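You operate a simulated robot arm through the tools that you are given. There is no shell and no other tool. Be economical: measure what you need, move in short steps, check, and stop when the job is done.

You are at the controls of a simulated two-armed robot. One attempt, no reset.

TASK
Probe the two pans on the well counter; put the one over 63 C into the warm well.
Fine: Close its lid and set it to 75 C; leave the cooler pan where it is, for reheating; lay the probe back.

Only the result counts: the job must be done as asked and must still hold three seconds after the hand-in. Knocking over, shifting, dropping, spilling or breaking anything else fails it. Lids that push on must go on centred and level and be pressed home; caps that screw on are set level and turned clockwise until they are tight.

THE ROBOT
Two 7-joint arms with fingered hands on one trunk, on a base that drives. Base frame: it is fixed to the floor where the robot stands at the start and does not move with it; the origin is under the middle of the robot, x ahead of it, y to its left, z up. Lengths are in mm, angles in degrees, forces in N, time in s.
The left shoulder is at the start at [30, 121, 1138], the right one opposite. With the tool pointing down near the work surface each hand reaches from about 100 to 660 mm from the robot's upright axis, wherever it stands, measured 20 degrees to its own side. Places, roughly: cold well dial [400, -500, 800]; pan [-4250, -2750, 750]; warm well [700, 100, 800]; warm well dial [400, 100, 800]; warm well lid [700, 100, 900]. Payload 4 kg a hand.
The TCP of each hand is the grasp point between the finger pads, 19 mm short of the fingertips. In the tool frame z runs along the fingers and y along their closing line. Largest opening 120 mm; the body of the gripper starts 53 mm behind the TCP. The gripper is a hand of 3 fingers: y runs from the thumb to the fingers, the wrist lies at [0, 0, -219] in the tool frame, and closing takes about 1.5 s.
Orientation is that of the tool frame in the base frame, as [roll, pitch, yaw] about the fixed x, y, z axes, in that order (R = Rz(yaw) Ry(pitch) Rx(roll)). With the fingers straight down and closing along the base's y, the tool's x points along the base's -x, its y along +y and its z along -z.

THE INTERFACE
- The arms move only by the tool arm_command. It takes "left_commands", "right_commands" or both (then of equal length, played together; a hand with none holds still); each is one flat list of numbers, 7 for each row, row after row: the turn, a rotation vector about the tool's x, y, z in degrees, then the shift along the tool's x, y, z in mm, then the finger opening in mm, from 0 to 120. In form: [rx, ry, rz, x, y, z, claw, rx, ry, rz, x, y, z, claw, ...]. A call has 1 to 8 rows; each row shifts and turns the commanded pose from where the row before left it, along the tool's axes as they then stand. A row lasts 0.2 s, in which the tool goes at most 50 mm and 8.6 degrees; a call with a longer step from one row to the next is refused whole, and so is a gripper value outside its range. Where a pose cannot be reached the arm comes as near as it can. A force on the tool above 50 N (or 10 N above the force at the start of the call, whichever is more), or a blocked arm, ends the call early, and 0.2 s more pass. Each finger travels about 72 mm/s and halts on what it meets, pressing with about 22 N; the grip force reading is that of the motor and also rises with nothing between the fingers. The clock runs only during rows and for 0.2 s after the last one: add rows that do not move to give the fingers time. It gives the time, the measured TCP pose, the force on the tool (base axes), the opening and the grip force at its end, in the units of the frame above (readings bear some noise), with the torque about the TCP (base axes, N m) and any sound that the robot's microphone picked up, and new pictures: "pictures" is both (left out), scene, wrist or none (wrist: the cameras of the hands that moved).
- Cameras (640 x 400 px; columns grow to the right, rows downward): "scene" is now at [51.8, -2.4, 1679.4]; the picture's right is [-0.02, -1.00, 0.00], its down [-0.81, 0.01, -0.58] and it looks along [0.58, -0.01, -0.81] (base axes); focal length 260 px, centre (320, 200). "left" rides on the left gripper at [-66, -4, -79] in its tool frame; the picture's right is [0.05, -1.00, 0.00], its down [0.76, 0.04, -0.64] and it looks along [0.64, 0.04, 0.77] (tool axes); focal length 251 px, centre (320, 200). "right" rides on the right gripper at [66, -4, -79] in its tool frame; the picture's right is [0.05, 1.00, 0.00], its down [-0.76, 0.04, -0.64] and it looks along [-0.64, 0.03, 0.77] (tool axes); focal length 251 px, centre (320, 200). There is no depth. A picture from a camera that has moved, and an enlarged one, comes with that camera's place and axes in the base frame and with its lens.
- move_column(by): slides the trunk up (or, below 0, down) by that many mm; the arms and the scene camera ride with it, the base frame stays. It gives what a move gives, with no picture.
- steer(legs): drives the robot by 1 to 6 legs, each [ahead, turn to the left] in mm and degrees, along the robot's own axes; the way and the turn of a leg run together, so that a leg with both is an arc; at most 1500 mm and 180 degrees a leg. The arms and the cameras ride along, it lands a little off, and it stops where it bumps. It gives what a move gives, and a new picture of the scene camera.
- preshape(shape, hand): the hand has 3 fingers and takes this shape, open, in about a second: jaw (thumb against the fingers, like two jaws); tri (thumb and two fingers); tip (a fingertip pinch); poke (one finger out to press); point (the index stretched); flat (the hand flat); cup (the hand cupped); fist (a fist). The gripper value then closes the fingers along that shape, each until it touches; the sizes above hold for jaw. It gives what a move gives, with no picture.
- aim_head(pan, tilt): turns the head with the scene camera to pan (to the left, within 120 degrees either way) and tilt (down, from -29 to 69), counted from straight ahead of the robot. It gives what a move gives, and a new picture of the scene camera.
- inspect(camera, box): a new picture of the part [left, top, right, bottom] of that camera's present view, enlarged. No time passes.
- close_job(): hands the job in; it is judged then, once.

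Work in short steps. Places have to be worked out from the pictures, the camera data and where the tool is seen: move nearer, look again, correct. Check each grasp and each placing, and mend what went wrong. You have 120 turns and 260 pictures in all, those below and enlarged ones among them. Open the grippers and draw the arms clear of the work before you hand the job in, unless the task says otherwise; then end with one line.

The tools are called after "Request:" as name(argument=value, ...) on one line, values as JSON. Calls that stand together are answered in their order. arm_command: Moves the arms, as the interface text tells. Its arguments: {"type":"object","properties":{"left_commands":{"type":"array","items":{"type":"number"}},"right_commands":{"type":"array","items":{"type":"number"}},"pictures":{"type":"string","enum":["both","scene","wrist","none"]}},"required":[]} The other tools are called the same way: move_column (by) slides the trunk up or down; preshape (shape, hand) gives the hand a shape; steer (legs) drives the base; aim_head (pan, tilt) turns the head that bears the scene camera; inspect (camera, box) takes an enlarged picture of a part of a camera's view; close_job () hands the job in.

At the start:

```text
time: 0.0
left_ee_pos: [418.2, 155.3, 1309.4]
left_tcp_rot: [-180.0, 0.0, 179.8]
left_contact_force: [-0.5, 1.4, 0.5]
left_moment: [-0.01, 0.03, -0.03]
left_grip_width: 120.0
left_grasp_force: 0.0
left_shape: jaw
right_ee_pos: [397.0, -212.2, 1323.1]
right_tcp_rot: [-179.9, 0.0, 179.8]
right_contact_force: [0.6, 0.3, 0.1]
right_moment: [-0.01, -0.04, -0.01]
right_grip_width: 119.8
right_grasp_force: 0.0
right_shape: jaw
trunk travel left (down, up): [-350.0, 190.0]
robot x, y, heading: [-3.8, 1.5, 0.2]
head pan, tilt: [-0.9, 54.5]
```

scene: 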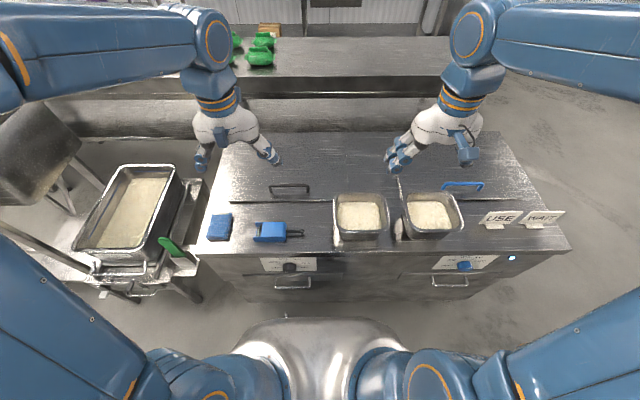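
right: 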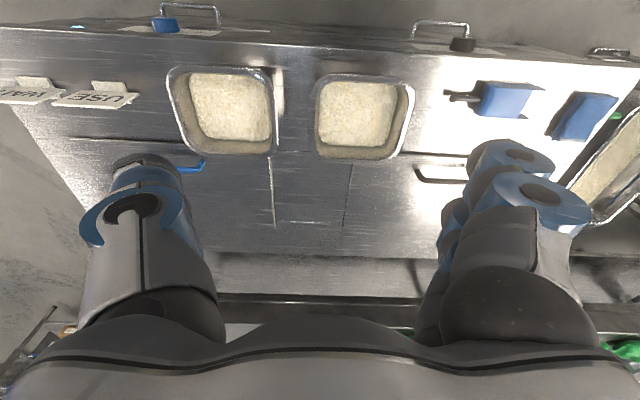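
left: 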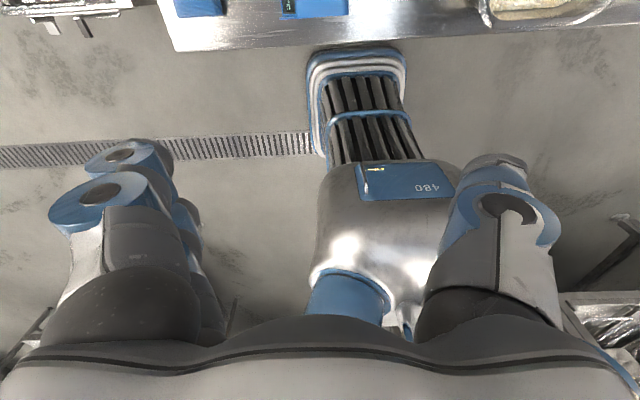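

The scene shows two pans, a probe, blue cloth-like block, two wells with lids and dials, and signs. I enlarge to see details.

Request:
inspect(camera="scene", box=[180, 170, 340, 300])

Request:
inspect(camera="scene", box=[320, 170, 580, 300])

```text
3.08 times, centred on (260, 235) of scene
camera zoom: at [51.8, -2.4, 1679.4], right [-0.02, -1.0, 0.0], down [-0.81, 0.01, -0.58], along [0.58, -0.01, -0.81], focal length 801 px, centre (505, 92)
```

zoom: 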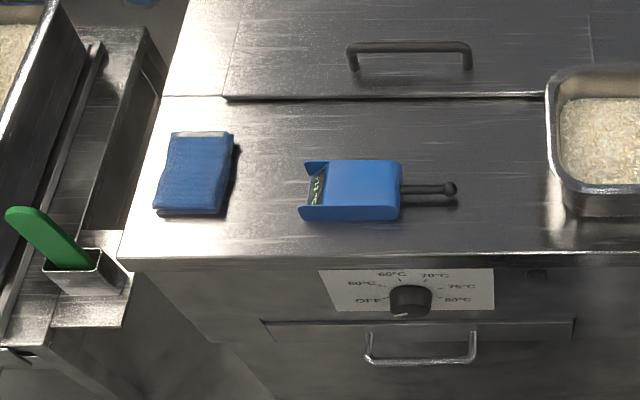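

```text
2.46 times, centred on (450, 235) of scene
camera zoom: at [51.8, -2.4, 1679.4], right [-0.02, -1.0, 0.0], down [-0.81, 0.01, -0.58], along [0.58, -0.01, -0.81], focal length 641 px, centre (0, 114)
```

zoom: 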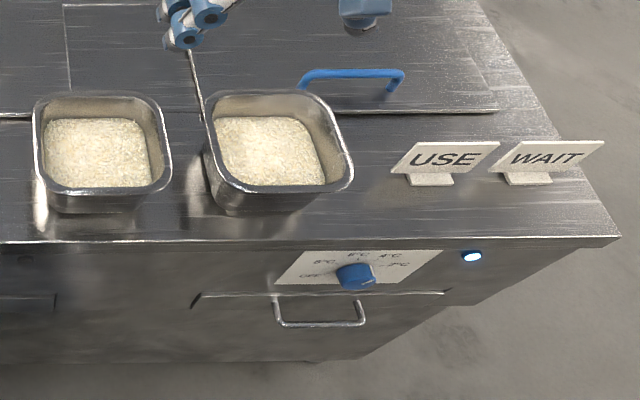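

Probe is at about [480,160,~890]; I'll pick it with the right hand (fingers closing along x). First I clear the left hand leftwards and turn the right hand about its axis.

Request:
arm_command(left_commands=[0, 0, 0, 0, 35, 0, 120, 0, 0, 0, 0, 35, 0, 120, 0, 0, 0, 0, 35, 0, 120, 0, 0, 0, 0, 35, 0, 120, 0, 0, 0, 0, 35, 0, 120, 0, 0, 0, 0, 35, 0, 120, 0, 0, 0, 0, 35, 0, 120, 0, 0, 0, 0, 0, 0, 120], right_commands=[0, 0, 8.5, 0, 0, 0, 120, 0, 0, 8.5, 0, 0, 0, 120, 0, 0, 8.5, 0, 0, 0, 120, 0, 0, 8.5, 0, 0, 0, 120, 0, 0, 8.5, 0, 0, 0, 120, 0, 0, 8.5, 0, 0, 0, 120, 0, 0, 8.5, 0, 0, 0, 120, 0, 0, 8.5, 0, 0, 0, 120], pictures="none")

```text
time: 1.8
left_ee_pos: [419.2, 398.8, 1309.6]
left_tcp_rot: [179.9, 0.0, 179.8]
left_contact_force: [0.2, -0.7, 0.5]
left_moment: [0.03, 0.01, 0.0]
left_grip_width: 120.0
left_grasp_force: 0.1
left_shape: jaw
right_ee_pos: [396.5, -213.5, 1323.3]
right_tcp_rot: [-180.0, -0.1, 111.7]
right_contact_force: [0.2, 0.2, -0.1]
right_moment: [0.02, 0.0, 0.03]
right_grip_width: 120.3
right_grasp_force: 0.0
right_shape: jaw
trunk travel left (down, up): [-350.0, 190.0]
robot x, y, heading: [1.8, 0.5, -0.3]
head pan, tilt: [-0.9, 54.5]
```

The rotation works; finish to yaw 90 and start moving toward the probe.

Request:
arm_command(right_commands=[0, 0, 7.2, 0, 0, 0, 120, 0, 0, 7.2, 0, 0, 0, 120, 0, 0, 7.2, 0, 0, 0, 120, 0, 0, 0, 44, 8, 18, 120, 0, 0, 0, 44, 8, 18, 120, 0, 0, 0, 44, 8, 18, 120, 0, 0, 0, 44, 8, 18, 120, 0, 0, 0, 44, 8, 18, 120], pictures="both")

```text
time: 3.6
left_ee_pos: [419.7, 400.2, 1306.9]
left_tcp_rot: [-179.9, 0.0, 179.9]
left_contact_force: [0.0, 0.0, -0.2]
left_moment: [0.0, 0.0, 0.0]
left_grip_width: 119.9
left_grasp_force: 0.0
left_shape: jaw
right_ee_pos: [435.4, 10.1, 1236.6]
right_tcp_rot: [-180.0, 0.1, 90.4]
right_contact_force: [-0.1, 0.7, 0.0]
right_moment: [-0.01, 0.0, -0.01]
right_grip_width: 119.8
right_grasp_force: 0.1
right_shape: jaw
trunk travel left (down, up): [-350.0, 190.0]
robot x, y, heading: [0.8, 0.4, 0.1]
head pan, tilt: [-0.9, 54.5]
camera scene: at [52.8, -0.5, 1679.3], right [-0.02, -1.0, 0.0], down [-0.81, 0.01, -0.58], along [0.58, -0.01, -0.81], focal length 260 px, centre (320, 200)
camera right: at [431.1, 75.3, 1314.5], right [1.0, 0.06, 0.0], down [0.05, -0.76, 0.64], along [0.04, -0.64, -0.77], focal length 251 px, centre (320, 200)
```

scene: 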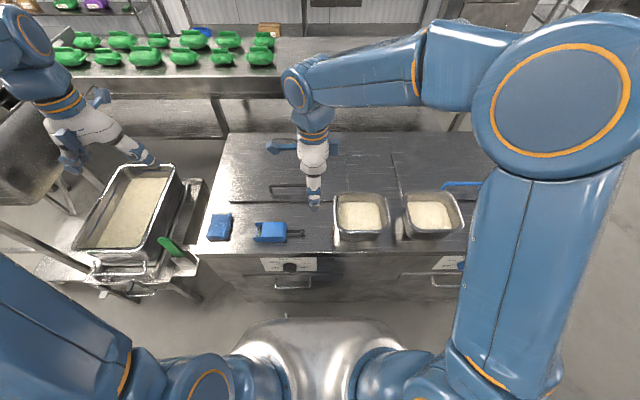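
right: 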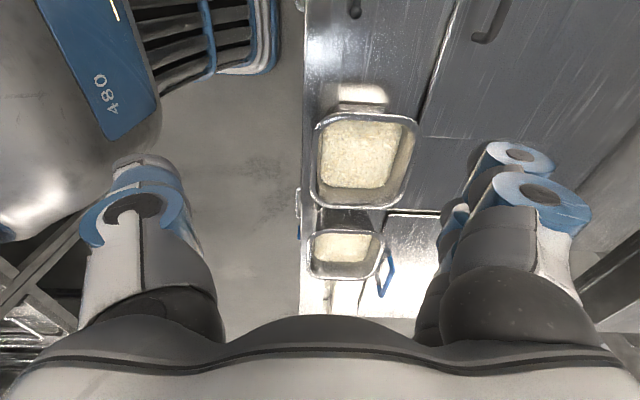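

Hand is aligned closing along x. Moving above the probe body (target ~[480,130]) and looking.

Request:
arm_command(right_commands=[0, 0, 0, 20, 7.5, 38, 120, 0, 0, 0, 20, 7.5, 38, 120, 0, 0, 0, 20, 7.5, 38, 120, 0, 0, 0, 20, 7.5, 38, 120, 0, 0, 0, 20, 7.5, 38, 120, 0, 0, 0, 20, 7.5, 20, 120], pictures="both")

```text
time: 5.0
left_ee_pos: [419.1, 398.9, 1308.2]
left_tcp_rot: [179.9, 0.0, 179.9]
left_contact_force: [-0.5, 0.0, -1.2]
left_moment: [-0.01, 0.03, 0.03]
left_grip_width: 119.9
left_grasp_force: 0.0
left_shape: jaw
right_ee_pos: [477.5, 131.6, 1020.4]
right_tcp_rot: [180.0, 0.0, 90.3]
right_contact_force: [-0.2, 0.0, 1.4]
right_moment: [-0.02, 0.0, 0.0]
right_grip_width: 120.0
right_grasp_force: 0.2
right_shape: jaw
trunk travel left (down, up): [-350.0, 190.0]
robot x, y, heading: [-3.4, 1.0, 0.1]
head pan, tilt: [-0.9, 54.5]
camera scene: at [52.4, -1.2, 1679.4], right [-0.02, -1.0, 0.0], down [-0.81, 0.01, -0.58], along [0.58, -0.01, -0.81], focal length 260 px, centre (320, 200)
camera right: at [473.4, 197.5, 1099.4], right [1.0, 0.06, 0.0], down [0.05, -0.76, 0.64], along [0.04, -0.64, -0.77], focal length 251 px, centre (320, 200)
```

scene: 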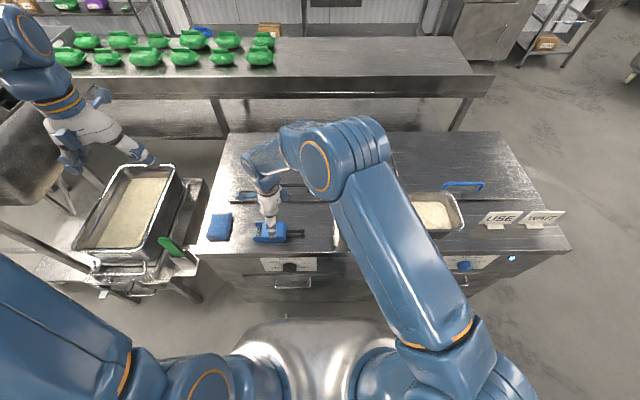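
right: 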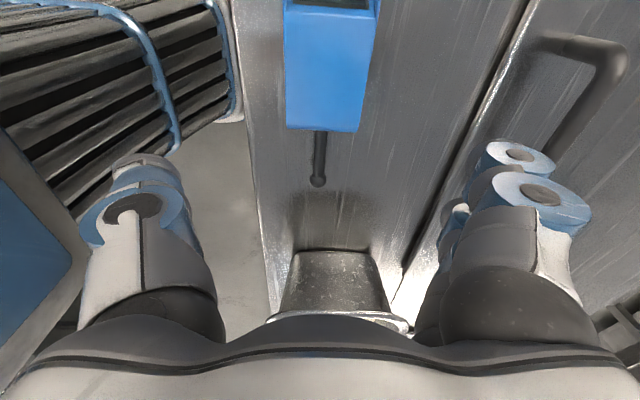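

Centred over the body near its tip end (body y 103–213, tip y≈50). I descend in steps.

Request:
arm_command(right_commands=[0, 0, 0, 0, 1, 35, 120, 0, 0, 0, 0, 1, 35, 120, 0, 0, 0, 0, 0, 20, 120], pictures="both")

Request:
inspect(camera="scene", box=[200, 180, 340, 270])

```text
time: 5.8
left_ee_pos: [419.7, 397.8, 1309.7]
left_tcp_rot: [179.9, 0.0, 180.0]
left_contact_force: [-0.4, 1.0, 0.0]
left_moment: [-0.01, 0.0, -0.02]
left_grip_width: 119.6
left_grasp_force: 0.0
left_shape: jaw
right_ee_pos: [481.2, 128.1, 933.1]
right_tcp_rot: [-180.0, 0.0, 90.2]
right_contact_force: [-0.2, -0.1, -0.2]
right_moment: [-0.01, 0.01, 0.0]
right_grip_width: 119.9
right_grasp_force: 0.1
right_shape: jaw
trunk travel left (down, up): [-350.0, 190.0]
robot x, y, heading: [-0.1, 0.9, -0.0]
head pan, tilt: [-0.9, 54.5]
camera scene: at [51.9, -2.2, 1679.4], right [-0.02, -1.0, 0.0], down [-0.81, 0.01, -0.58], along [0.58, -0.01, -0.81], focal length 260 px, centre (320, 200)
camera right: at [477.4, 193.8, 1011.7], right [1.0, 0.06, 0.0], down [0.04, -0.76, 0.64], along [0.04, -0.64, -0.77], focal length 251 px, centre (320, 200)
```

scene: 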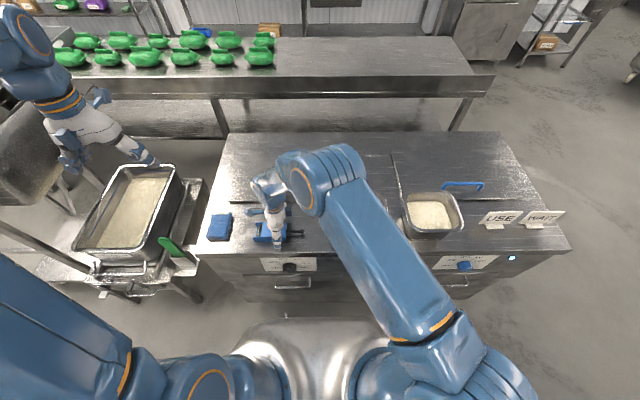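
right: 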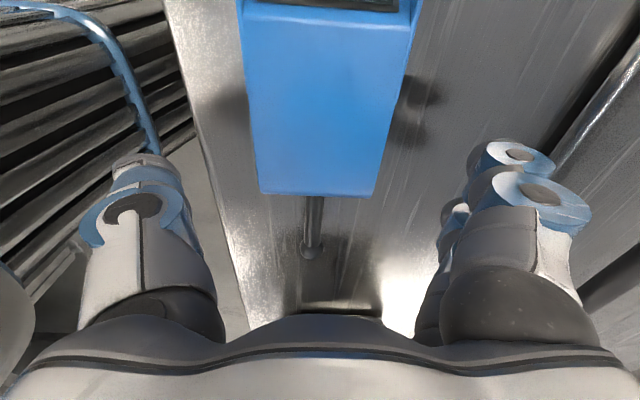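

```text
4.44 times, centred on (270, 225) of scene
camera zoom: at [51.9, -2.2, 1679.4], right [-0.02, -1.0, 0.0], down [-0.81, 0.01, -0.58], along [0.58, -0.01, -0.81], focal length 1157 px, centre (542, 89)
```

zoom: 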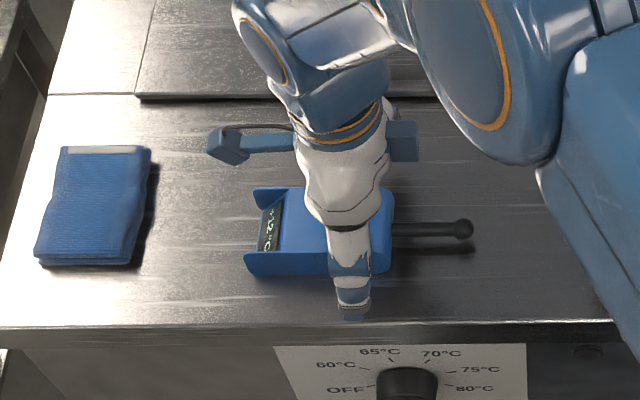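

Display is readable from the scene (about 22°C now). Body top ≈ 911; go down to ~897 and close.

Request:
arm_command(right_commands=[0, 0, 0, 0, 0, 18, 120, 0, 0, 0, 0, 0, 18, 120, 0, 0, 0, 0, 0, 0, 90, 0, 0, 0, 0, 0, 0, 65, 0, 0, 0, 0, 0, 0, 45, 0, 0, 0, 0, 0, 0, 40, 0, 0, 0, 0, 0, 0, 40, 0, 0, 0, 0, 0, 0, 40], pictures="wrist")

Request:
inspect(camera="scene", box=[200, 180, 340, 270])

```text
time: 7.6
left_ee_pos: [415.9, 398.4, 1310.0]
left_tcp_rot: [-180.0, 0.2, 179.9]
left_contact_force: [0.1, 0.6, -0.6]
left_moment: [-0.03, -0.02, -0.01]
left_grip_width: 120.1
left_grasp_force: 0.0
left_shape: jaw
right_ee_pos: [480.3, 128.3, 900.8]
right_tcp_rot: [179.8, -0.1, 90.2]
right_contact_force: [-3.4, 0.7, 31.2]
right_moment: [-0.03, 0.64, -0.02]
right_grip_width: 53.0
right_grasp_force: 22.3
right_shape: jaw
trunk travel left (down, up): [-350.0, 190.0]
robot x, y, heading: [-0.5, 5.0, 0.0]
head pan, tilt: [-0.9, 54.5]
camera right: at [476.9, 194.7, 978.4], right [1.0, 0.06, 0.0], down [0.04, -0.77, 0.64], along [0.04, -0.64, -0.77], focal length 251 px, centre (320, 200)
```

right: 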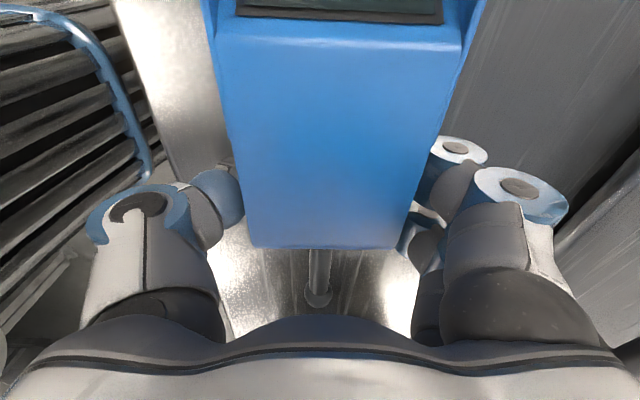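

```text
4.44 times, centred on (270, 225) of scene
camera zoom: at [48.4, -2.9, 1679.6], right [-0.02, -1.0, 0.0], down [-0.81, 0.01, -0.58], along [0.58, -0.01, -0.81], focal length 1157 px, centre (542, 89)
```

zoom: 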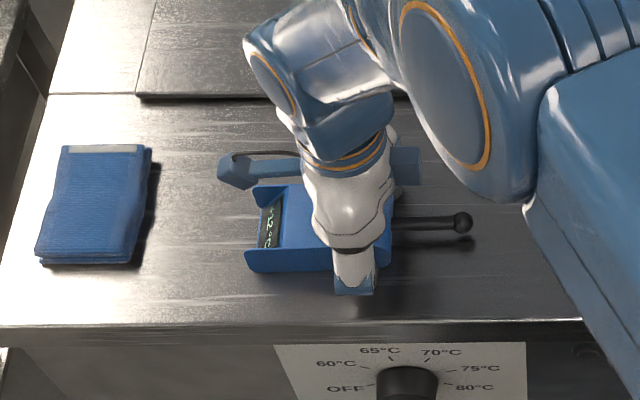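

Gripped (53 mm). Lift straight up.

Request:
arm_command(right_commands=[0, 0, 0, 0, 0, -15, 40, 0, 0, 0, 0, 0, -35, 40, 0, 0, 0, 0, 0, -45, 40, 0, 0, 0, 0, 0, -45, 40, 0, 0, 0, 0, 0, -45, 40], pictures="scene")

Request:
inspect(camera="scene", box=[200, 160, 400, 270])

```text
time: 8.8
left_ee_pos: [418.0, 398.3, 1310.6]
left_tcp_rot: [-180.0, 0.0, 179.8]
left_contact_force: [-1.0, 0.7, -0.2]
left_moment: [0.01, 0.01, -0.01]
left_grip_width: 120.0
left_grasp_force: 0.0
left_shape: jaw
right_ee_pos: [479.9, 127.8, 1084.5]
right_tcp_rot: [-179.8, 0.0, 90.3]
right_contact_force: [-0.2, 0.2, -1.3]
right_moment: [0.03, -0.02, -0.02]
right_grip_width: 51.9
right_grasp_force: 21.5
right_shape: jaw
trunk travel left (down, up): [-350.0, 190.0]
robot x, y, heading: [-1.3, 4.1, 0.2]
head pan, tilt: [-0.9, 54.5]
camera scene: at [50.8, -2.6, 1679.4], right [-0.02, -1.0, 0.0], down [-0.81, 0.01, -0.58], along [0.58, -0.01, -0.81], focal length 260 px, centre (320, 200)
```

scene: 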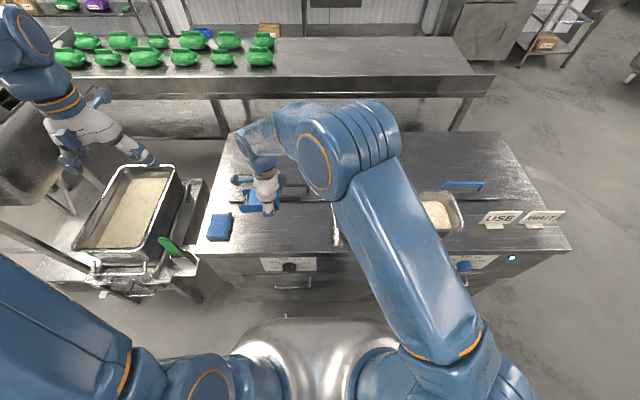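

```text
3.20 times, centred on (300, 215) of scene
camera zoom: at [50.8, -2.6, 1679.4], right [-0.02, -1.0, 0.0], down [-0.81, 0.01, -0.58], along [0.58, -0.01, -0.81], focal length 833 px, centre (384, 152)
```

zoom: 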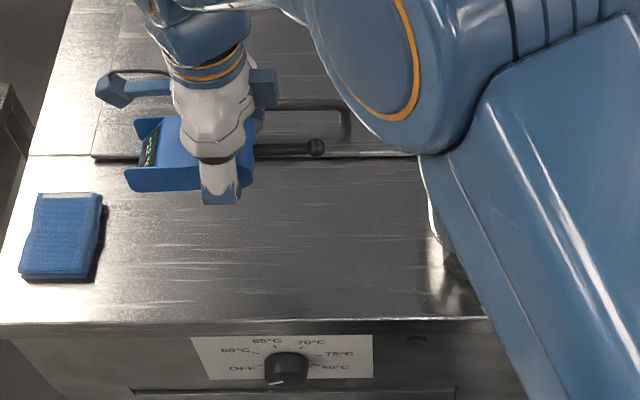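

Probe lifted; display still visible. Tilt it 50° tip-down, then carry it over the left pan (centre ≈[522,-150], rim ≈962).

Request:
arm_command(right_commands=[0, 8.33, 0, 0, 0, 0, 40, 0, 8.33, 0, 0, 0, 0, 40, 0, 8.33, 0, 0, 0, 0, 40, 0, 8.33, 0, 0, 0, 0, 40, 0, 8.33, 0, 0, 0, 0, 40, 0, 8.33, 0, 0, 0, 0, 40], pictures="none")

Request:
arm_command(right_commands=[0, 0, 0, -25, 7, -30, 40, 0, 0, 0, -25, 7, -30, 40, 0, 0, 0, -25, 7, -30, 40, 0, 0, 0, -25, 7, -30, 40, 0, 0, 0, -25, 7, -30, 40, 0, 0, 0, -25, 7, -29, 40], pictures="both")

```text
time: 10.2
left_ee_pos: [419.2, 396.3, 1308.9]
left_tcp_rot: [180.0, -0.1, 179.9]
left_contact_force: [-0.1, -0.2, 0.2]
left_moment: [0.01, -0.03, 0.05]
left_grip_width: 119.8
left_grasp_force: 0.0
left_shape: jaw
right_ee_pos: [481.8, 125.4, 1083.2]
right_tcp_rot: [180.0, -50.2, 90.3]
right_contact_force: [-0.2, 0.9, -1.1]
right_moment: [-0.01, -0.01, 0.0]
right_grip_width: 51.9
right_grasp_force: 22.4
right_shape: jaw
trunk travel left (down, up): [-350.0, 190.0]
robot x, y, heading: [0.6, 0.7, 0.0]
head pan, tilt: [-0.9, 54.5]
```

```text
time: 11.6
left_ee_pos: [417.9, 396.9, 1308.8]
left_tcp_rot: [179.9, 0.1, 179.9]
left_contact_force: [0.6, -0.5, 0.1]
left_moment: [-0.01, -0.02, 0.0]
left_grip_width: 119.7
left_grasp_force: 0.1
left_shape: jaw
right_ee_pos: [525.4, -110.1, 1085.4]
right_tcp_rot: [-179.9, -50.1, 90.2]
right_contact_force: [0.2, 0.0, -1.1]
right_moment: [0.01, 0.01, 0.02]
right_grip_width: 51.7
right_grasp_force: 21.7
right_shape: jaw
trunk travel left (down, up): [-350.0, 190.0]
robot x, y, heading: [-0.0, -1.3, -0.0]
head pan, tilt: [-0.9, 54.5]
camera scene: at [52.2, -3.8, 1679.3], right [-0.02, -1.0, 0.0], down [-0.81, 0.01, -0.58], along [0.58, -0.01, -0.81], focal length 260 px, centre (320, 200)
camera right: at [521.8, -127.4, 1185.4], right [1.0, 0.04, 0.04], down [0.05, -0.98, -0.17], along [0.03, 0.17, -0.98], focal length 251 px, centre (320, 200)
```

scene: 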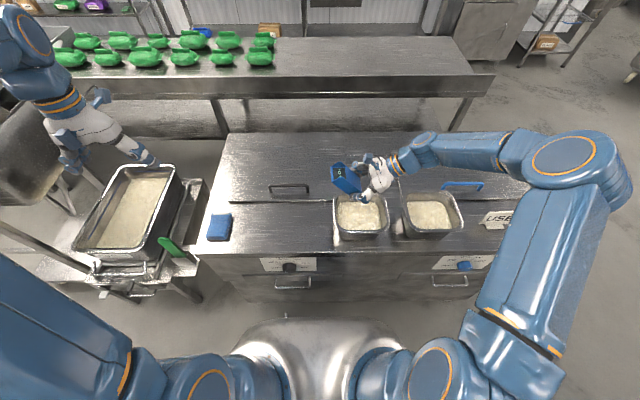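
right: 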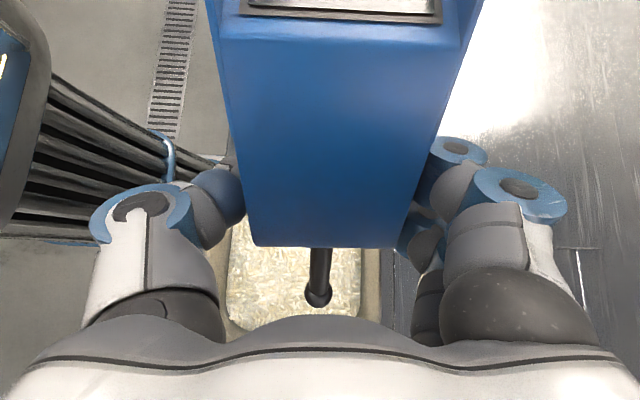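

Over the left pan; shift x −15 and descend partway.

Request:
arm_command(right_commands=[0, 0, 0, -19, -5, 16, 40, 0, 0, 0, -19, -5, 16, 40, 0, 0, 0, -19, -5, 16, 40, 0, 0, 0, 0, 0, 0, 40], pictures="wrist")

Request:
inspect(camera="scene", box=[300, 140, 420, 250])

```text
time: 12.6
left_ee_pos: [419.1, 398.7, 1309.0]
left_tcp_rot: [-180.0, 0.0, 179.9]
left_contact_force: [0.8, 0.3, -0.5]
left_moment: [-0.01, 0.04, 0.01]
left_grip_width: 120.0
left_grasp_force: 0.1
left_shape: jaw
right_ee_pos: [509.1, -108.3, 1007.5]
right_tcp_rot: [-180.0, -50.1, 90.3]
right_contact_force: [-0.5, 0.3, -0.4]
right_moment: [0.04, 0.01, 0.04]
right_grip_width: 51.6
right_grasp_force: 21.9
right_shape: jaw
trunk travel left (down, up): [-350.0, 190.0]
robot x, y, heading: [-0.9, -2.4, -0.0]
head pan, tilt: [-0.9, 54.5]
camera right: at [505.8, -125.0, 1108.3], right [1.0, 0.04, 0.04], down [0.05, -0.98, -0.17], along [0.03, 0.17, -0.98], focal length 251 px, centre (320, 200)
```

right: 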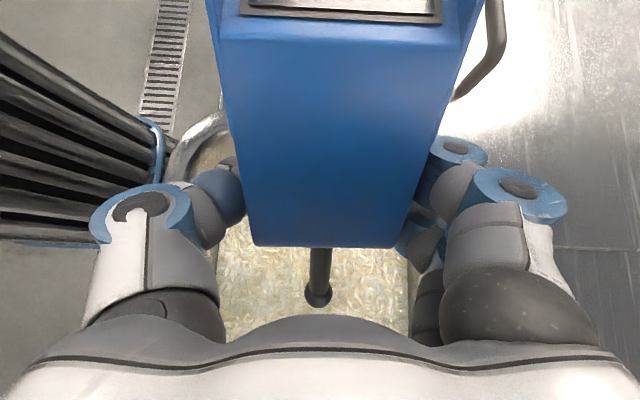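

```text
3.64 times, centred on (360, 195) of scene
camera zoom: at [51.9, -2.4, 1679.4], right [-0.02, -1.0, 0.0], down [-0.81, 0.01, -0.58], along [0.58, -0.01, -0.81], focal length 947 px, centre (174, 218)
```

zoom: 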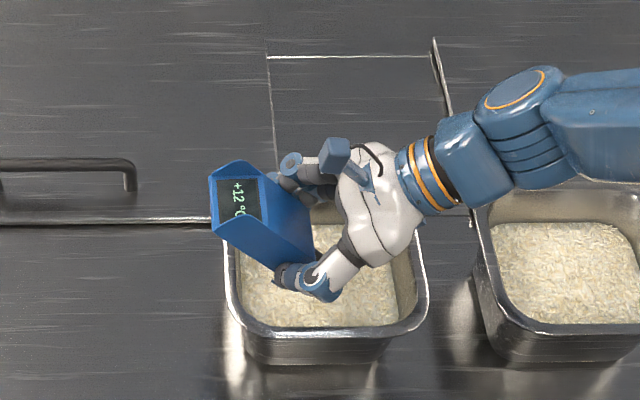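

Display reads clearly (+12). Descend 25 mm more, into the rice.

Request:
arm_command(right_commands=[0, 0, 0, -9.6, 0, 8, 40, 0, 0, 0, -9.6, 0, 8, 40, 0, 0, 0, 0, 0, 0, 40, 0, 0, 0, 0, 0, 0, 40, 0, 0, 0, 0, 0, 0, 40], pictures="none")

Request:
inspect(camera="scene", box=[300, 140, 420, 250])

```text
time: 13.8
left_ee_pos: [417.5, 398.4, 1309.4]
left_tcp_rot: [179.9, 0.0, 179.9]
left_contact_force: [0.5, 0.3, -1.1]
left_moment: [0.02, -0.01, -0.01]
left_grip_width: 119.9
left_grasp_force: 0.1
left_shape: jaw
right_ee_pos: [509.3, -106.9, 983.3]
right_tcp_rot: [-180.0, -50.0, 90.2]
right_contact_force: [0.0, -0.1, -0.6]
right_moment: [-0.03, -0.02, -0.03]
right_grip_width: 51.8
right_grasp_force: 21.4
right_shape: jaw
trunk travel left (down, up): [-350.0, 190.0]
robot x, y, heading: [3.7, 1.6, 0.0]
head pan, tilt: [-0.9, 54.5]
```

```text
3.64 times, centred on (360, 195) of scene
camera zoom: at [52.1, -2.3, 1679.4], right [-0.02, -1.0, 0.0], down [-0.81, 0.01, -0.58], along [0.58, -0.01, -0.81], focal length 947 px, centre (174, 218)
```

zoom: 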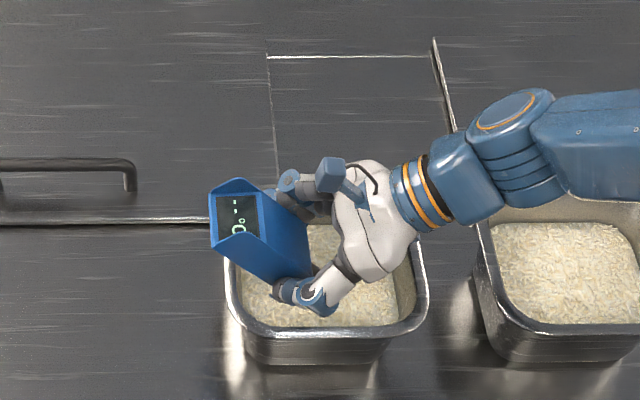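

Display shows "--": measuring. I wait a couple of seconds.

Request:
arm_command(right_commands=[0, 0, 0, 0, 0, 0, 40, 0, 0, 0, 0, 0, 0, 40, 0, 0, 0, 0, 0, 0, 40, 0, 0, 0, 0, 0, 0, 40, 0, 0, 0, 0, 0, 0, 40, 0, 0, 0, 0, 0, 0, 40, 0, 0, 0, 0, 0, 0, 40, 0, 0, 0, 0, 0, 0, 40], pictures="wrist")

Request:
inspect(camera="scene", box=[320, 170, 380, 220])

```text
time: 15.6
left_ee_pos: [418.6, 398.3, 1308.6]
left_tcp_rot: [179.9, 0.0, 179.9]
left_contact_force: [-0.2, 0.2, -0.9]
left_moment: [-0.01, -0.01, -0.03]
left_grip_width: 119.9
left_grasp_force: 0.0
left_shape: jaw
right_ee_pos: [508.7, -107.8, 983.1]
right_tcp_rot: [-180.0, -50.0, 90.1]
right_contact_force: [-1.2, 0.1, -0.9]
right_moment: [-0.03, 0.03, -0.02]
right_grip_width: 51.7
right_grasp_force: 21.4
right_shape: jaw
trunk travel left (down, up): [-350.0, 190.0]
robot x, y, heading: [-1.0, 3.4, 0.1]
head pan, tilt: [-0.9, 54.5]
camera right: at [506.2, -125.3, 1084.5], right [1.0, 0.04, 0.04], down [0.05, -0.98, -0.17], along [0.03, 0.17, -0.98], focal length 251 px, centre (320, 200)
```

right: 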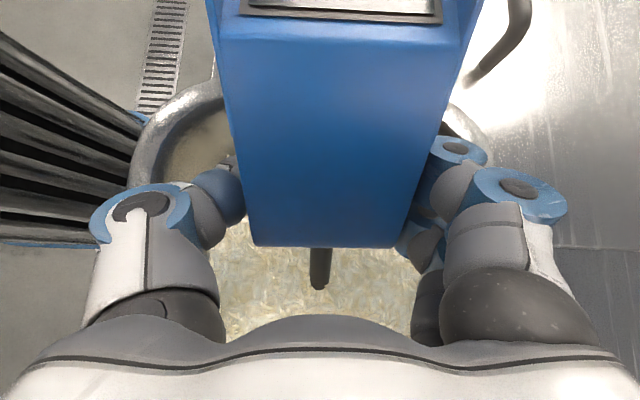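

```text
8.00 times, centred on (350, 195) of scene
camera zoom: at [52.1, -2.4, 1679.4], right [-0.02, -1.0, 0.0], down [-0.81, 0.01, -0.58], along [0.58, -0.01, -0.81], focal length 2083 px, centre (80, 240)
```

zoom: 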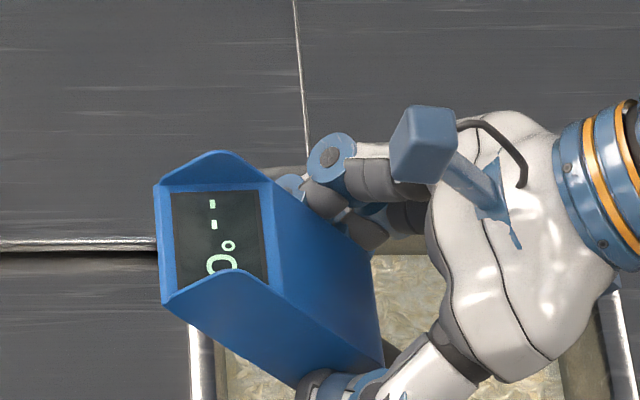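

Tip just submerged; go 10 mm deeper and wait.

Request:
arm_command(right_commands=[0, 0, 0, -7.7, 0, 6.4, 40, 0, 0, 0, 0, 0, 0, 40, 0, 0, 0, 0, 0, 0, 40, 0, 0, 0, 0, 0, 0, 40, 0, 0, 0, 0, 0, 0, 40, 0, 0, 0, 0, 0, 0, 40, 0, 0, 0, 0, 0, 0, 40, 0, 0, 0, 0, 0, 0, 40], pictures="none")

Request:
inspect(camera="scene", box=[320, 170, 380, 220])

```text
time: 17.4
left_ee_pos: [418.1, 398.4, 1309.3]
left_tcp_rot: [180.0, -0.1, 179.9]
left_contact_force: [1.0, -0.3, 0.1]
left_moment: [0.02, 0.05, -0.01]
left_grip_width: 119.8
left_grasp_force: 0.1
left_shape: jaw
right_ee_pos: [511.3, -107.7, 974.8]
right_tcp_rot: [180.0, -50.0, 90.4]
right_contact_force: [-4.3, 1.3, -1.5]
right_moment: [-0.02, 0.01, -0.09]
right_grip_width: 51.3
right_grasp_force: 21.9
right_shape: jaw
trunk travel left (down, up): [-350.0, 190.0]
robot x, y, heading: [-1.7, 1.1, 0.0]
head pan, tilt: [-0.9, 54.5]
```

```text
8.00 times, centred on (350, 195) of scene
camera zoom: at [51.3, -2.2, 1679.4], right [-0.02, -1.0, 0.0], down [-0.81, 0.01, -0.58], along [0.58, -0.01, -0.81], focal length 2083 px, centre (80, 240)
```

zoom: 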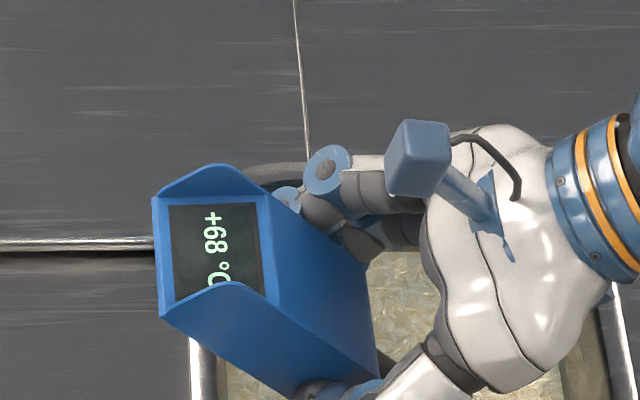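

Left pan reads +68 °C. Lift out and go to the right pan (centre ≈[512,-379]).

Request:
arm_command(right_commands=[0, 0, 0, 23, 0, -19, 40, 0, 0, 0, 26, 0, -21, 40, 0, 0, 0, 26, 0, -21, 40, 0, 0, 0, -28, 0, -35, 40, 0, 0, 0, -28, 0, -35, 40, 0, 0, 0, -28, 0, -35, 40, 0, 0, 0, -28, 0, -35, 40, 0, 0, 0, -28, 0, -35, 40], pictures="both")

```text
time: 19.2
left_ee_pos: [418.7, 398.1, 1308.5]
left_tcp_rot: [-180.0, 0.0, 179.9]
left_contact_force: [0.3, -0.3, 0.2]
left_moment: [-0.01, -0.01, 0.01]
left_grip_width: 120.2
left_grasp_force: 0.0
left_shape: jaw
right_ee_pos: [510.5, -333.0, 1072.8]
right_tcp_rot: [-179.9, -50.1, 90.3]
right_contact_force: [0.0, -0.7, -0.7]
right_moment: [-0.01, -0.03, 0.01]
right_grip_width: 51.4
right_grasp_force: 21.8
right_shape: jaw
trunk travel left (down, up): [-350.0, 190.0]
robot x, y, heading: [1.9, -1.6, 0.1]
head pan, tilt: [-0.9, 54.5]
camera scene: at [52.2, -3.3, 1679.3], right [-0.02, -1.0, 0.0], down [-0.81, 0.01, -0.58], along [0.58, -0.01, -0.81], focal length 260 px, centre (320, 200)
camera right: at [506.9, -351.0, 1174.4], right [1.0, 0.04, 0.04], down [0.05, -0.98, -0.17], along [0.03, 0.17, -0.98], focal length 251 px, centre (320, 200)
```

scene: 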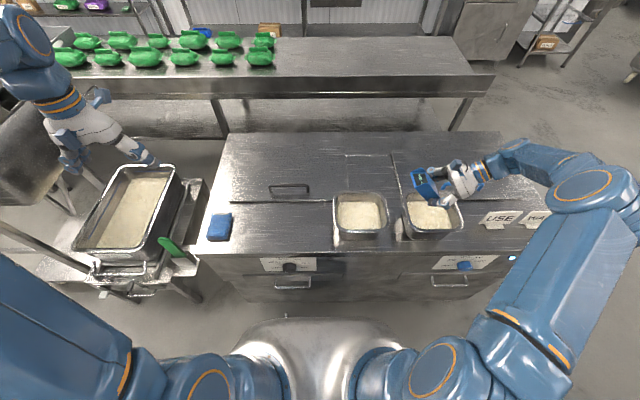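
right: 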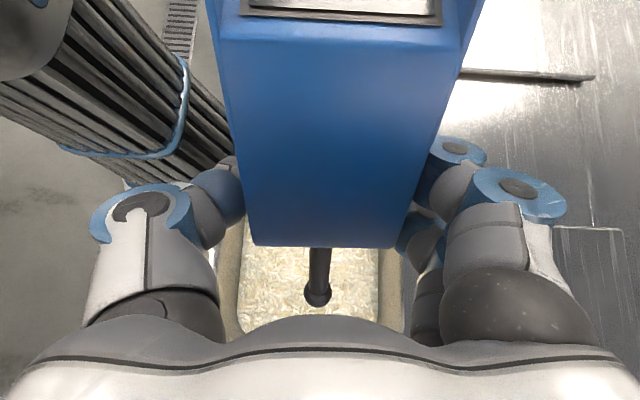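

Centred over the right pan; descend to the same depth and wait.

Request:
arm_command(right_commands=[0, 0, 0, -20, 0, 16.8, 40, 0, 0, 0, -20, 0, 16.8, 40, 0, 0, 0, -18, 0, 15.1, 40, 0, 0, 0, -17, 0, 14.3, 40, 0, 0, 0, 0, 0, 0, 40, 0, 0, 0, 0, 0, 0, 40, 0, 0, 0, 0, 0, 0, 40, 0, 0, 0, 0, 0, 0, 40], pictures="wrist")

Request:
arm_command(right_commands=[0, 0, 0, 0, 0, 0, 40, 0, 0, 0, 0, 0, 0, 40, 0, 0, 0, 0, 0, 0, 40, 0, 0, 0, 0, 0, 0, 40, 0, 0, 0, 0, 0, 0, 40, 0, 0, 0, 0, 0, 0, 40], pictures="none")

Request:
inspect(camera="scene", box=[395, 170, 475, 230])

```text
time: 21.0
left_ee_pos: [418.5, 398.7, 1311.0]
left_tcp_rot: [-180.0, 0.0, 179.8]
left_contact_force: [0.0, 0.4, -0.8]
left_moment: [-0.02, 0.02, 0.04]
left_grip_width: 120.0
left_grasp_force: 0.0
left_shape: jaw
right_ee_pos: [508.1, -329.7, 978.3]
right_tcp_rot: [-179.9, -50.1, 90.2]
right_contact_force: [-3.3, -0.8, -2.4]
right_moment: [0.0, 0.02, -0.11]
right_grip_width: 51.2
right_grasp_force: 21.6
right_shape: jaw
trunk travel left (down, up): [-350.0, 190.0]
robot x, y, heading: [-3.9, 1.8, 0.0]
head pan, tilt: [-0.9, 54.5]
camera right: at [505.1, -348.4, 1078.3], right [1.0, 0.04, 0.04], down [0.05, -0.98, -0.17], along [0.03, 0.17, -0.98], focal length 251 px, centre (320, 200)
```

right: 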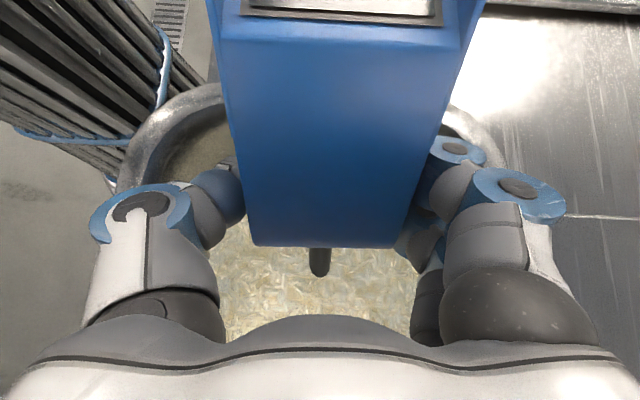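

```text
time: 22.4
left_ee_pos: [419.3, 398.5, 1308.0]
left_tcp_rot: [180.0, -0.1, 179.9]
left_contact_force: [0.2, -0.4, -0.2]
left_moment: [0.0, -0.02, -0.02]
left_grip_width: 120.2
left_grasp_force: 0.1
left_shape: jaw
right_ee_pos: [508.0, -331.5, 977.9]
right_tcp_rot: [-179.9, -50.1, 90.2]
right_contact_force: [-3.9, 0.0, -2.1]
right_moment: [-0.01, 0.09, -0.14]
right_grip_width: 51.2
right_grasp_force: 22.1
right_shape: jaw
trunk travel left (down, up): [-350.0, 190.0]
robot x, y, heading: [-3.0, 1.5, -0.0]
head pan, tilt: [-0.9, 54.5]
```

```text
6.67 times, centred on (435, 200) of scene
camera zoom: at [51.5, -2.6, 1679.4], right [-0.02, -1.0, 0.0], down [-0.81, 0.01, -0.58], along [0.58, -0.01, -0.81], focal length 1736 px, centre (-447, 200)
```

zoom: 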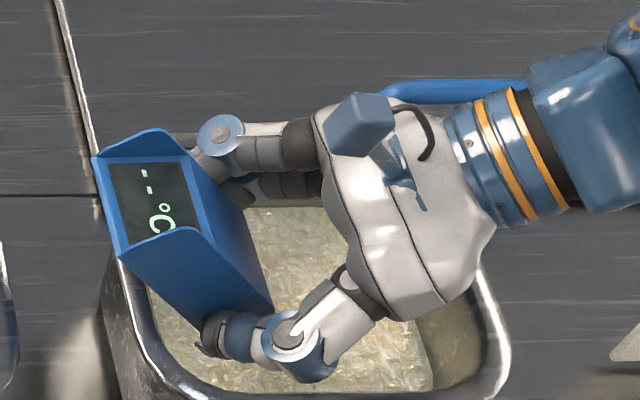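

Still measuring; wait a bit longer.

Request:
arm_command(right_commands=[0, 0, 0, 0, 0, 0, 40, 0, 0, 0, 0, 0, 0, 40, 0, 0, 0, 0, 0, 0, 40, 0, 0, 0, 0, 0, 0, 40, 0, 0, 0, 0, 0, 0, 40, 0, 0, 0, 0, 0, 0, 40, 0, 0, 0, 0, 0, 0, 40, 0, 0, 0, 0, 0, 0, 40], pictures="none")

Request:
inspect(camera="scene", box=[395, 170, 475, 230])

```text
time: 24.2
left_ee_pos: [418.5, 398.1, 1308.5]
left_tcp_rot: [180.0, 0.0, 179.8]
left_contact_force: [0.3, 0.0, -0.8]
left_moment: [0.0, 0.01, 0.03]
left_grip_width: 120.2
left_grasp_force: 0.0
left_shape: jaw
right_ee_pos: [507.5, -330.2, 977.3]
right_tcp_rot: [180.0, -50.0, 90.1]
right_contact_force: [-2.7, -1.1, -1.4]
right_moment: [0.01, 0.01, -0.15]
right_grip_width: 51.0
right_grasp_force: 21.8
right_shape: jaw
trunk travel left (down, up): [-350.0, 190.0]
robot x, y, heading: [-0.3, 1.1, 0.1]
head pan, tilt: [-0.9, 54.5]
```

```text
6.67 times, centred on (435, 200) of scene
camera zoom: at [51.5, -2.6, 1679.4], right [-0.02, -1.0, 0.0], down [-0.81, 0.01, -0.58], along [0.58, -0.01, -0.81], focal length 1736 px, centre (-447, 200)
```

zoom: 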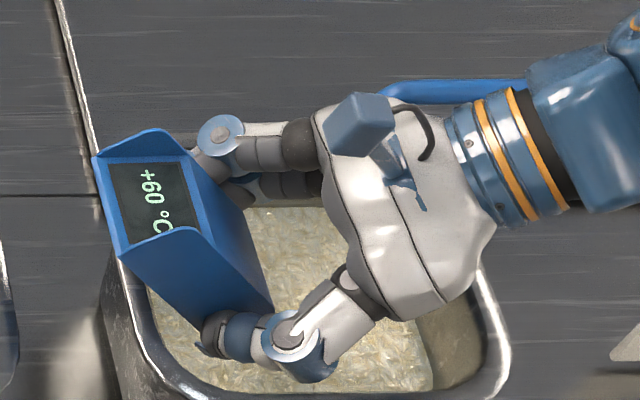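

Right pan reads +60 °C, so the left pan (68) goes to the warm well. Lift out and carry the probe back.

Request:
arm_command(right_commands=[0, 0, 0, 26, 0, -21.5, 40, 0, 0, 0, 26, 0, -21.5, 40, 0, 0, 0, 26, 0, -21.5, 40, 0, 0, 0, 29.5, -2.8, 35.2, 40, 0, 0, 0, 29.5, -2.8, 35.2, 40, 0, 0, 0, 29.5, -2.8, 35.2, 40, 0, 0, 0, 29.5, -2.8, 35.2, 40, 0, 0, 0, 29.5, -2.8, 35.2, 40], pictures="none")

Request:
arm_command(right_commands=[0, 0, 0, 29.5, -2.8, 35.2, 40, 0, 0, 0, 29.5, -2.8, 35.2, 40, 0, 0, 0, 29.5, -2.8, 35.2, 40, 0, 0, 0, 29.5, -2.8, 35.2, 40, 0, 0, 0, 29.5, -2.8, 35.2, 40, 0, -8.35, 0, 0, 0, 0, 40, 0, -8.35, 0, 0, 0, 0, 40, 0, -8.35, 0, 0, 0, 0, 40], pictures="none")

Request:
arm_command(right_commands=[0, -8.35, 0, 0, 0, 0, 40, 0, -8.35, 0, 0, 0, 0, 40, 0, -8.35, 0, 0, 0, 0, 40, 0, 0, 0, 0, 0, 0, 40], pictures="none")

```text
time: 26.0
left_ee_pos: [419.6, 399.3, 1308.1]
left_tcp_rot: [-180.0, 0.0, 180.0]
left_contact_force: [-0.4, -0.1, 0.3]
left_moment: [0.0, -0.02, 0.01]
left_grip_width: 120.1
left_grasp_force: 0.1
left_shape: jaw
right_ee_pos: [495.5, -99.3, 1073.4]
right_tcp_rot: [-179.9, -49.9, 90.1]
right_contact_force: [-0.8, -0.3, -0.2]
right_moment: [-0.07, 0.0, 0.02]
right_grip_width: 51.0
right_grasp_force: 22.1
right_shape: jaw
trunk travel left (down, up): [-350.0, 190.0]
robot x, y, heading: [-0.7, 4.0, -0.2]
head pan, tilt: [-0.9, 54.5]
```

```text
time: 27.8
left_ee_pos: [418.1, 400.2, 1308.9]
left_tcp_rot: [-179.9, 0.0, 179.9]
left_contact_force: [0.0, -0.5, -1.4]
left_moment: [0.0, -0.03, 0.0]
left_grip_width: 119.9
left_grasp_force: 0.1
left_shape: jaw
right_ee_pos: [479.5, 131.7, 1079.2]
right_tcp_rot: [-180.0, -24.8, 90.2]
right_contact_force: [1.2, 0.1, -1.0]
right_moment: [-0.07, 0.02, 0.01]
right_grip_width: 51.1
right_grasp_force: 21.7
right_shape: jaw
trunk travel left (down, up): [-350.0, 190.0]
robot x, y, heading: [1.4, 1.9, 0.1]
head pan, tilt: [-0.9, 54.5]
```

```text
time: 28.8
left_ee_pos: [418.7, 397.8, 1309.0]
left_tcp_rot: [-180.0, 0.1, 179.9]
left_contact_force: [-0.3, -0.4, -0.5]
left_moment: [-0.02, 0.01, 0.0]
left_grip_width: 120.1
left_grasp_force: 0.1
left_shape: jaw
right_ee_pos: [481.3, 131.0, 1078.7]
right_tcp_rot: [180.0, 0.3, 90.2]
right_contact_force: [-0.2, 0.0, -0.5]
right_moment: [0.0, 0.0, 0.0]
right_grip_width: 51.1
right_grasp_force: 22.4
right_shape: jaw
trunk travel left (down, up): [-350.0, 190.0]
robot x, y, heading: [-3.0, 1.0, -0.0]
head pan, tilt: [-0.9, 54.5]
```

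Level again at the pick-up spot; lower it to the counter.

Request:
arm_command(right_commands=[0, 0, 0, -2, -1, 44, 40, 0, 0, 0, 0, 0, 44, 40, 0, 0, 0, 0, 0, 44, 40, 0, 0, 0, 0, 0, 25, 40, 0, 0, 0, 0, 0, 10, 40, 0, 0, 0, 0, 0, 5, 40, 0, 0, 0, 0, 0, 3, 40, 0, 0, 0, 0, 0, 0, 40], pictures="none")

Request:
inspect(camera="scene", box=[200, 180, 340, 270])

```text
time: 30.6
left_ee_pos: [418.2, 398.1, 1309.1]
left_tcp_rot: [-180.0, 0.0, 179.9]
left_contact_force: [0.6, 0.3, 0.1]
left_moment: [-0.02, 0.01, -0.01]
left_grip_width: 120.0
left_grasp_force: 0.1
left_shape: jaw
right_ee_pos: [478.8, 130.1, 903.0]
right_tcp_rot: [180.0, 0.0, 90.3]
right_contact_force: [0.9, -0.3, -0.9]
right_moment: [0.04, 0.01, 0.02]
right_grip_width: 51.1
right_grasp_force: 21.9
right_shape: jaw
trunk travel left (down, up): [-350.0, 190.0]
robot x, y, heading: [-2.5, 2.8, 0.1]
head pan, tilt: [-0.9, 54.5]
```

```text
4.44 times, centred on (270, 225) of scene
camera zoom: at [52.0, -2.1, 1679.4], right [-0.02, -1.0, 0.0], down [-0.81, 0.01, -0.58], along [0.58, -0.01, -0.81], focal length 1157 px, centre (542, 89)
```

zoom: 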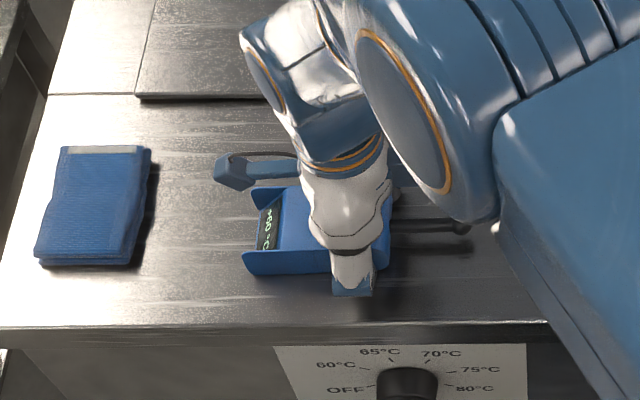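

Nearly down; lower a few mm until contact, watching the force.

Request:
arm_command(right_commands=[0, 0, 0, 0, 0, 1, 40, 0, 0, 0, 0, 0, 1, 40], pictures="none")

```text
time: 31.2
left_ee_pos: [419.4, 398.1, 1309.1]
left_tcp_rot: [-180.0, 0.0, 179.9]
left_contact_force: [0.6, 0.0, 0.0]
left_moment: [-0.02, 0.0, -0.03]
left_grip_width: 120.2
left_grasp_force: 0.1
left_shape: jaw
right_ee_pos: [478.7, 130.9, 900.1]
right_tcp_rot: [-180.0, 0.1, 90.3]
right_contact_force: [-0.2, 0.2, -1.0]
right_moment: [0.0, -0.06, 0.02]
right_grip_width: 51.1
right_grasp_force: 21.9
right_shape: jaw
trunk travel left (down, up): [-350.0, 190.0]
robot x, y, heading: [3.3, 3.0, -0.0]
head pan, tilt: [-0.9, 54.5]
```

Request:
arm_command(right_commands=[0, 0, 0, 0, 0, 1.5, 40, 0, 0, 0, 0, 0, 1.5, 40, 0, 0, 0, 0, 0, 0, 40], pictures="wrist")

```text
time: 32.0
left_ee_pos: [416.0, 398.3, 1310.1]
left_tcp_rot: [179.9, 0.1, 179.8]
left_contact_force: [0.9, 0.0, 0.1]
left_moment: [0.01, 0.0, -0.03]
left_grip_width: 120.0
left_grasp_force: 0.0
left_shape: jaw
right_ee_pos: [478.9, 130.5, 901.0]
right_tcp_rot: [179.9, 0.0, 90.4]
right_contact_force: [-2.1, 0.1, 22.5]
right_moment: [-0.01, 0.41, -0.06]
right_grip_width: 51.3
right_grasp_force: 22.1
right_shape: jaw
trunk travel left (down, up): [-350.0, 190.0]
robot x, y, heading: [3.7, -1.9, 0.0]
head pan, tilt: [-0.9, 54.5]
camera right: at [475.3, 196.6, 978.7], right [1.0, 0.06, 0.0], down [0.04, -0.76, 0.64], along [0.04, -0.64, -0.77], focal length 251 px, centre (320, 200)
```

right: 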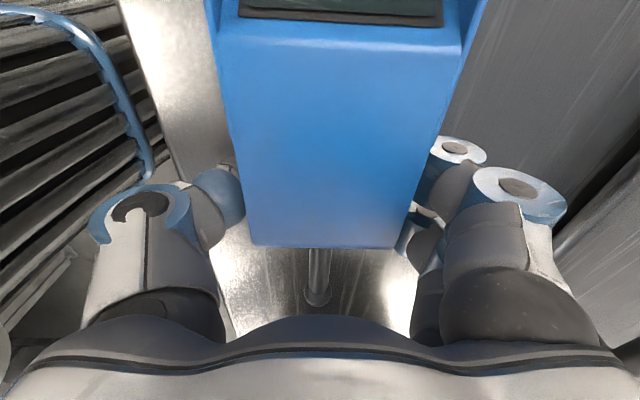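

Contact, same as at pick-up. Release and rise.

Request:
arm_command(right_commands=[0, 0, 0, 0, 0, -1, 60, 0, 0, 0, 0, 0, 0, 80, 0, 0, 0, 0, 0, 0, 100, 0, 0, 0, 0, 0, 0, 120, 0, 0, 0, 0, 0, 0, 120, 0, 0, 0, 0, 0, -40, 120, 0, 0, 0, 0, 0, -45, 120, 0, 0, 0, 0, 0, -45, 120], pictures="both")

```text
time: 33.8
left_ee_pos: [418.2, 397.7, 1309.6]
left_tcp_rot: [-180.0, 0.0, 179.9]
left_contact_force: [0.0, 0.6, -0.2]
left_moment: [0.02, -0.04, 0.02]
left_grip_width: 119.7
left_grasp_force: 0.0
left_shape: jaw
right_ee_pos: [477.5, 129.6, 1028.1]
right_tcp_rot: [180.0, 0.1, 90.3]
right_contact_force: [0.5, 0.7, -0.2]
right_moment: [0.01, 0.02, -0.03]
right_grip_width: 119.9
right_grasp_force: 0.0
right_shape: jaw
trunk travel left (down, up): [-350.0, 190.0]
robot x, y, heading: [-0.7, 2.9, -0.1]
head pan, tilt: [-0.9, 54.5]
camera scene: at [50.8, -2.6, 1679.4], right [-0.02, -1.0, 0.0], down [-0.81, 0.01, -0.58], along [0.58, -0.01, -0.81], focal length 260 px, centre (320, 200)
camera right: at [473.2, 195.4, 1106.4], right [1.0, 0.06, 0.0], down [0.04, -0.76, 0.65], along [0.04, -0.64, -0.76], focal length 251 px, centre (320, 200)
```

scene: 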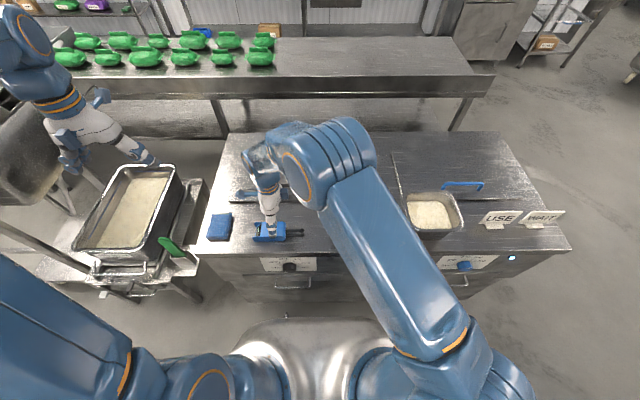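
right: 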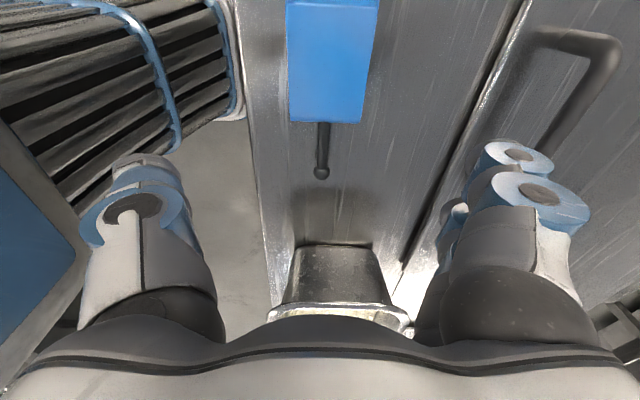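

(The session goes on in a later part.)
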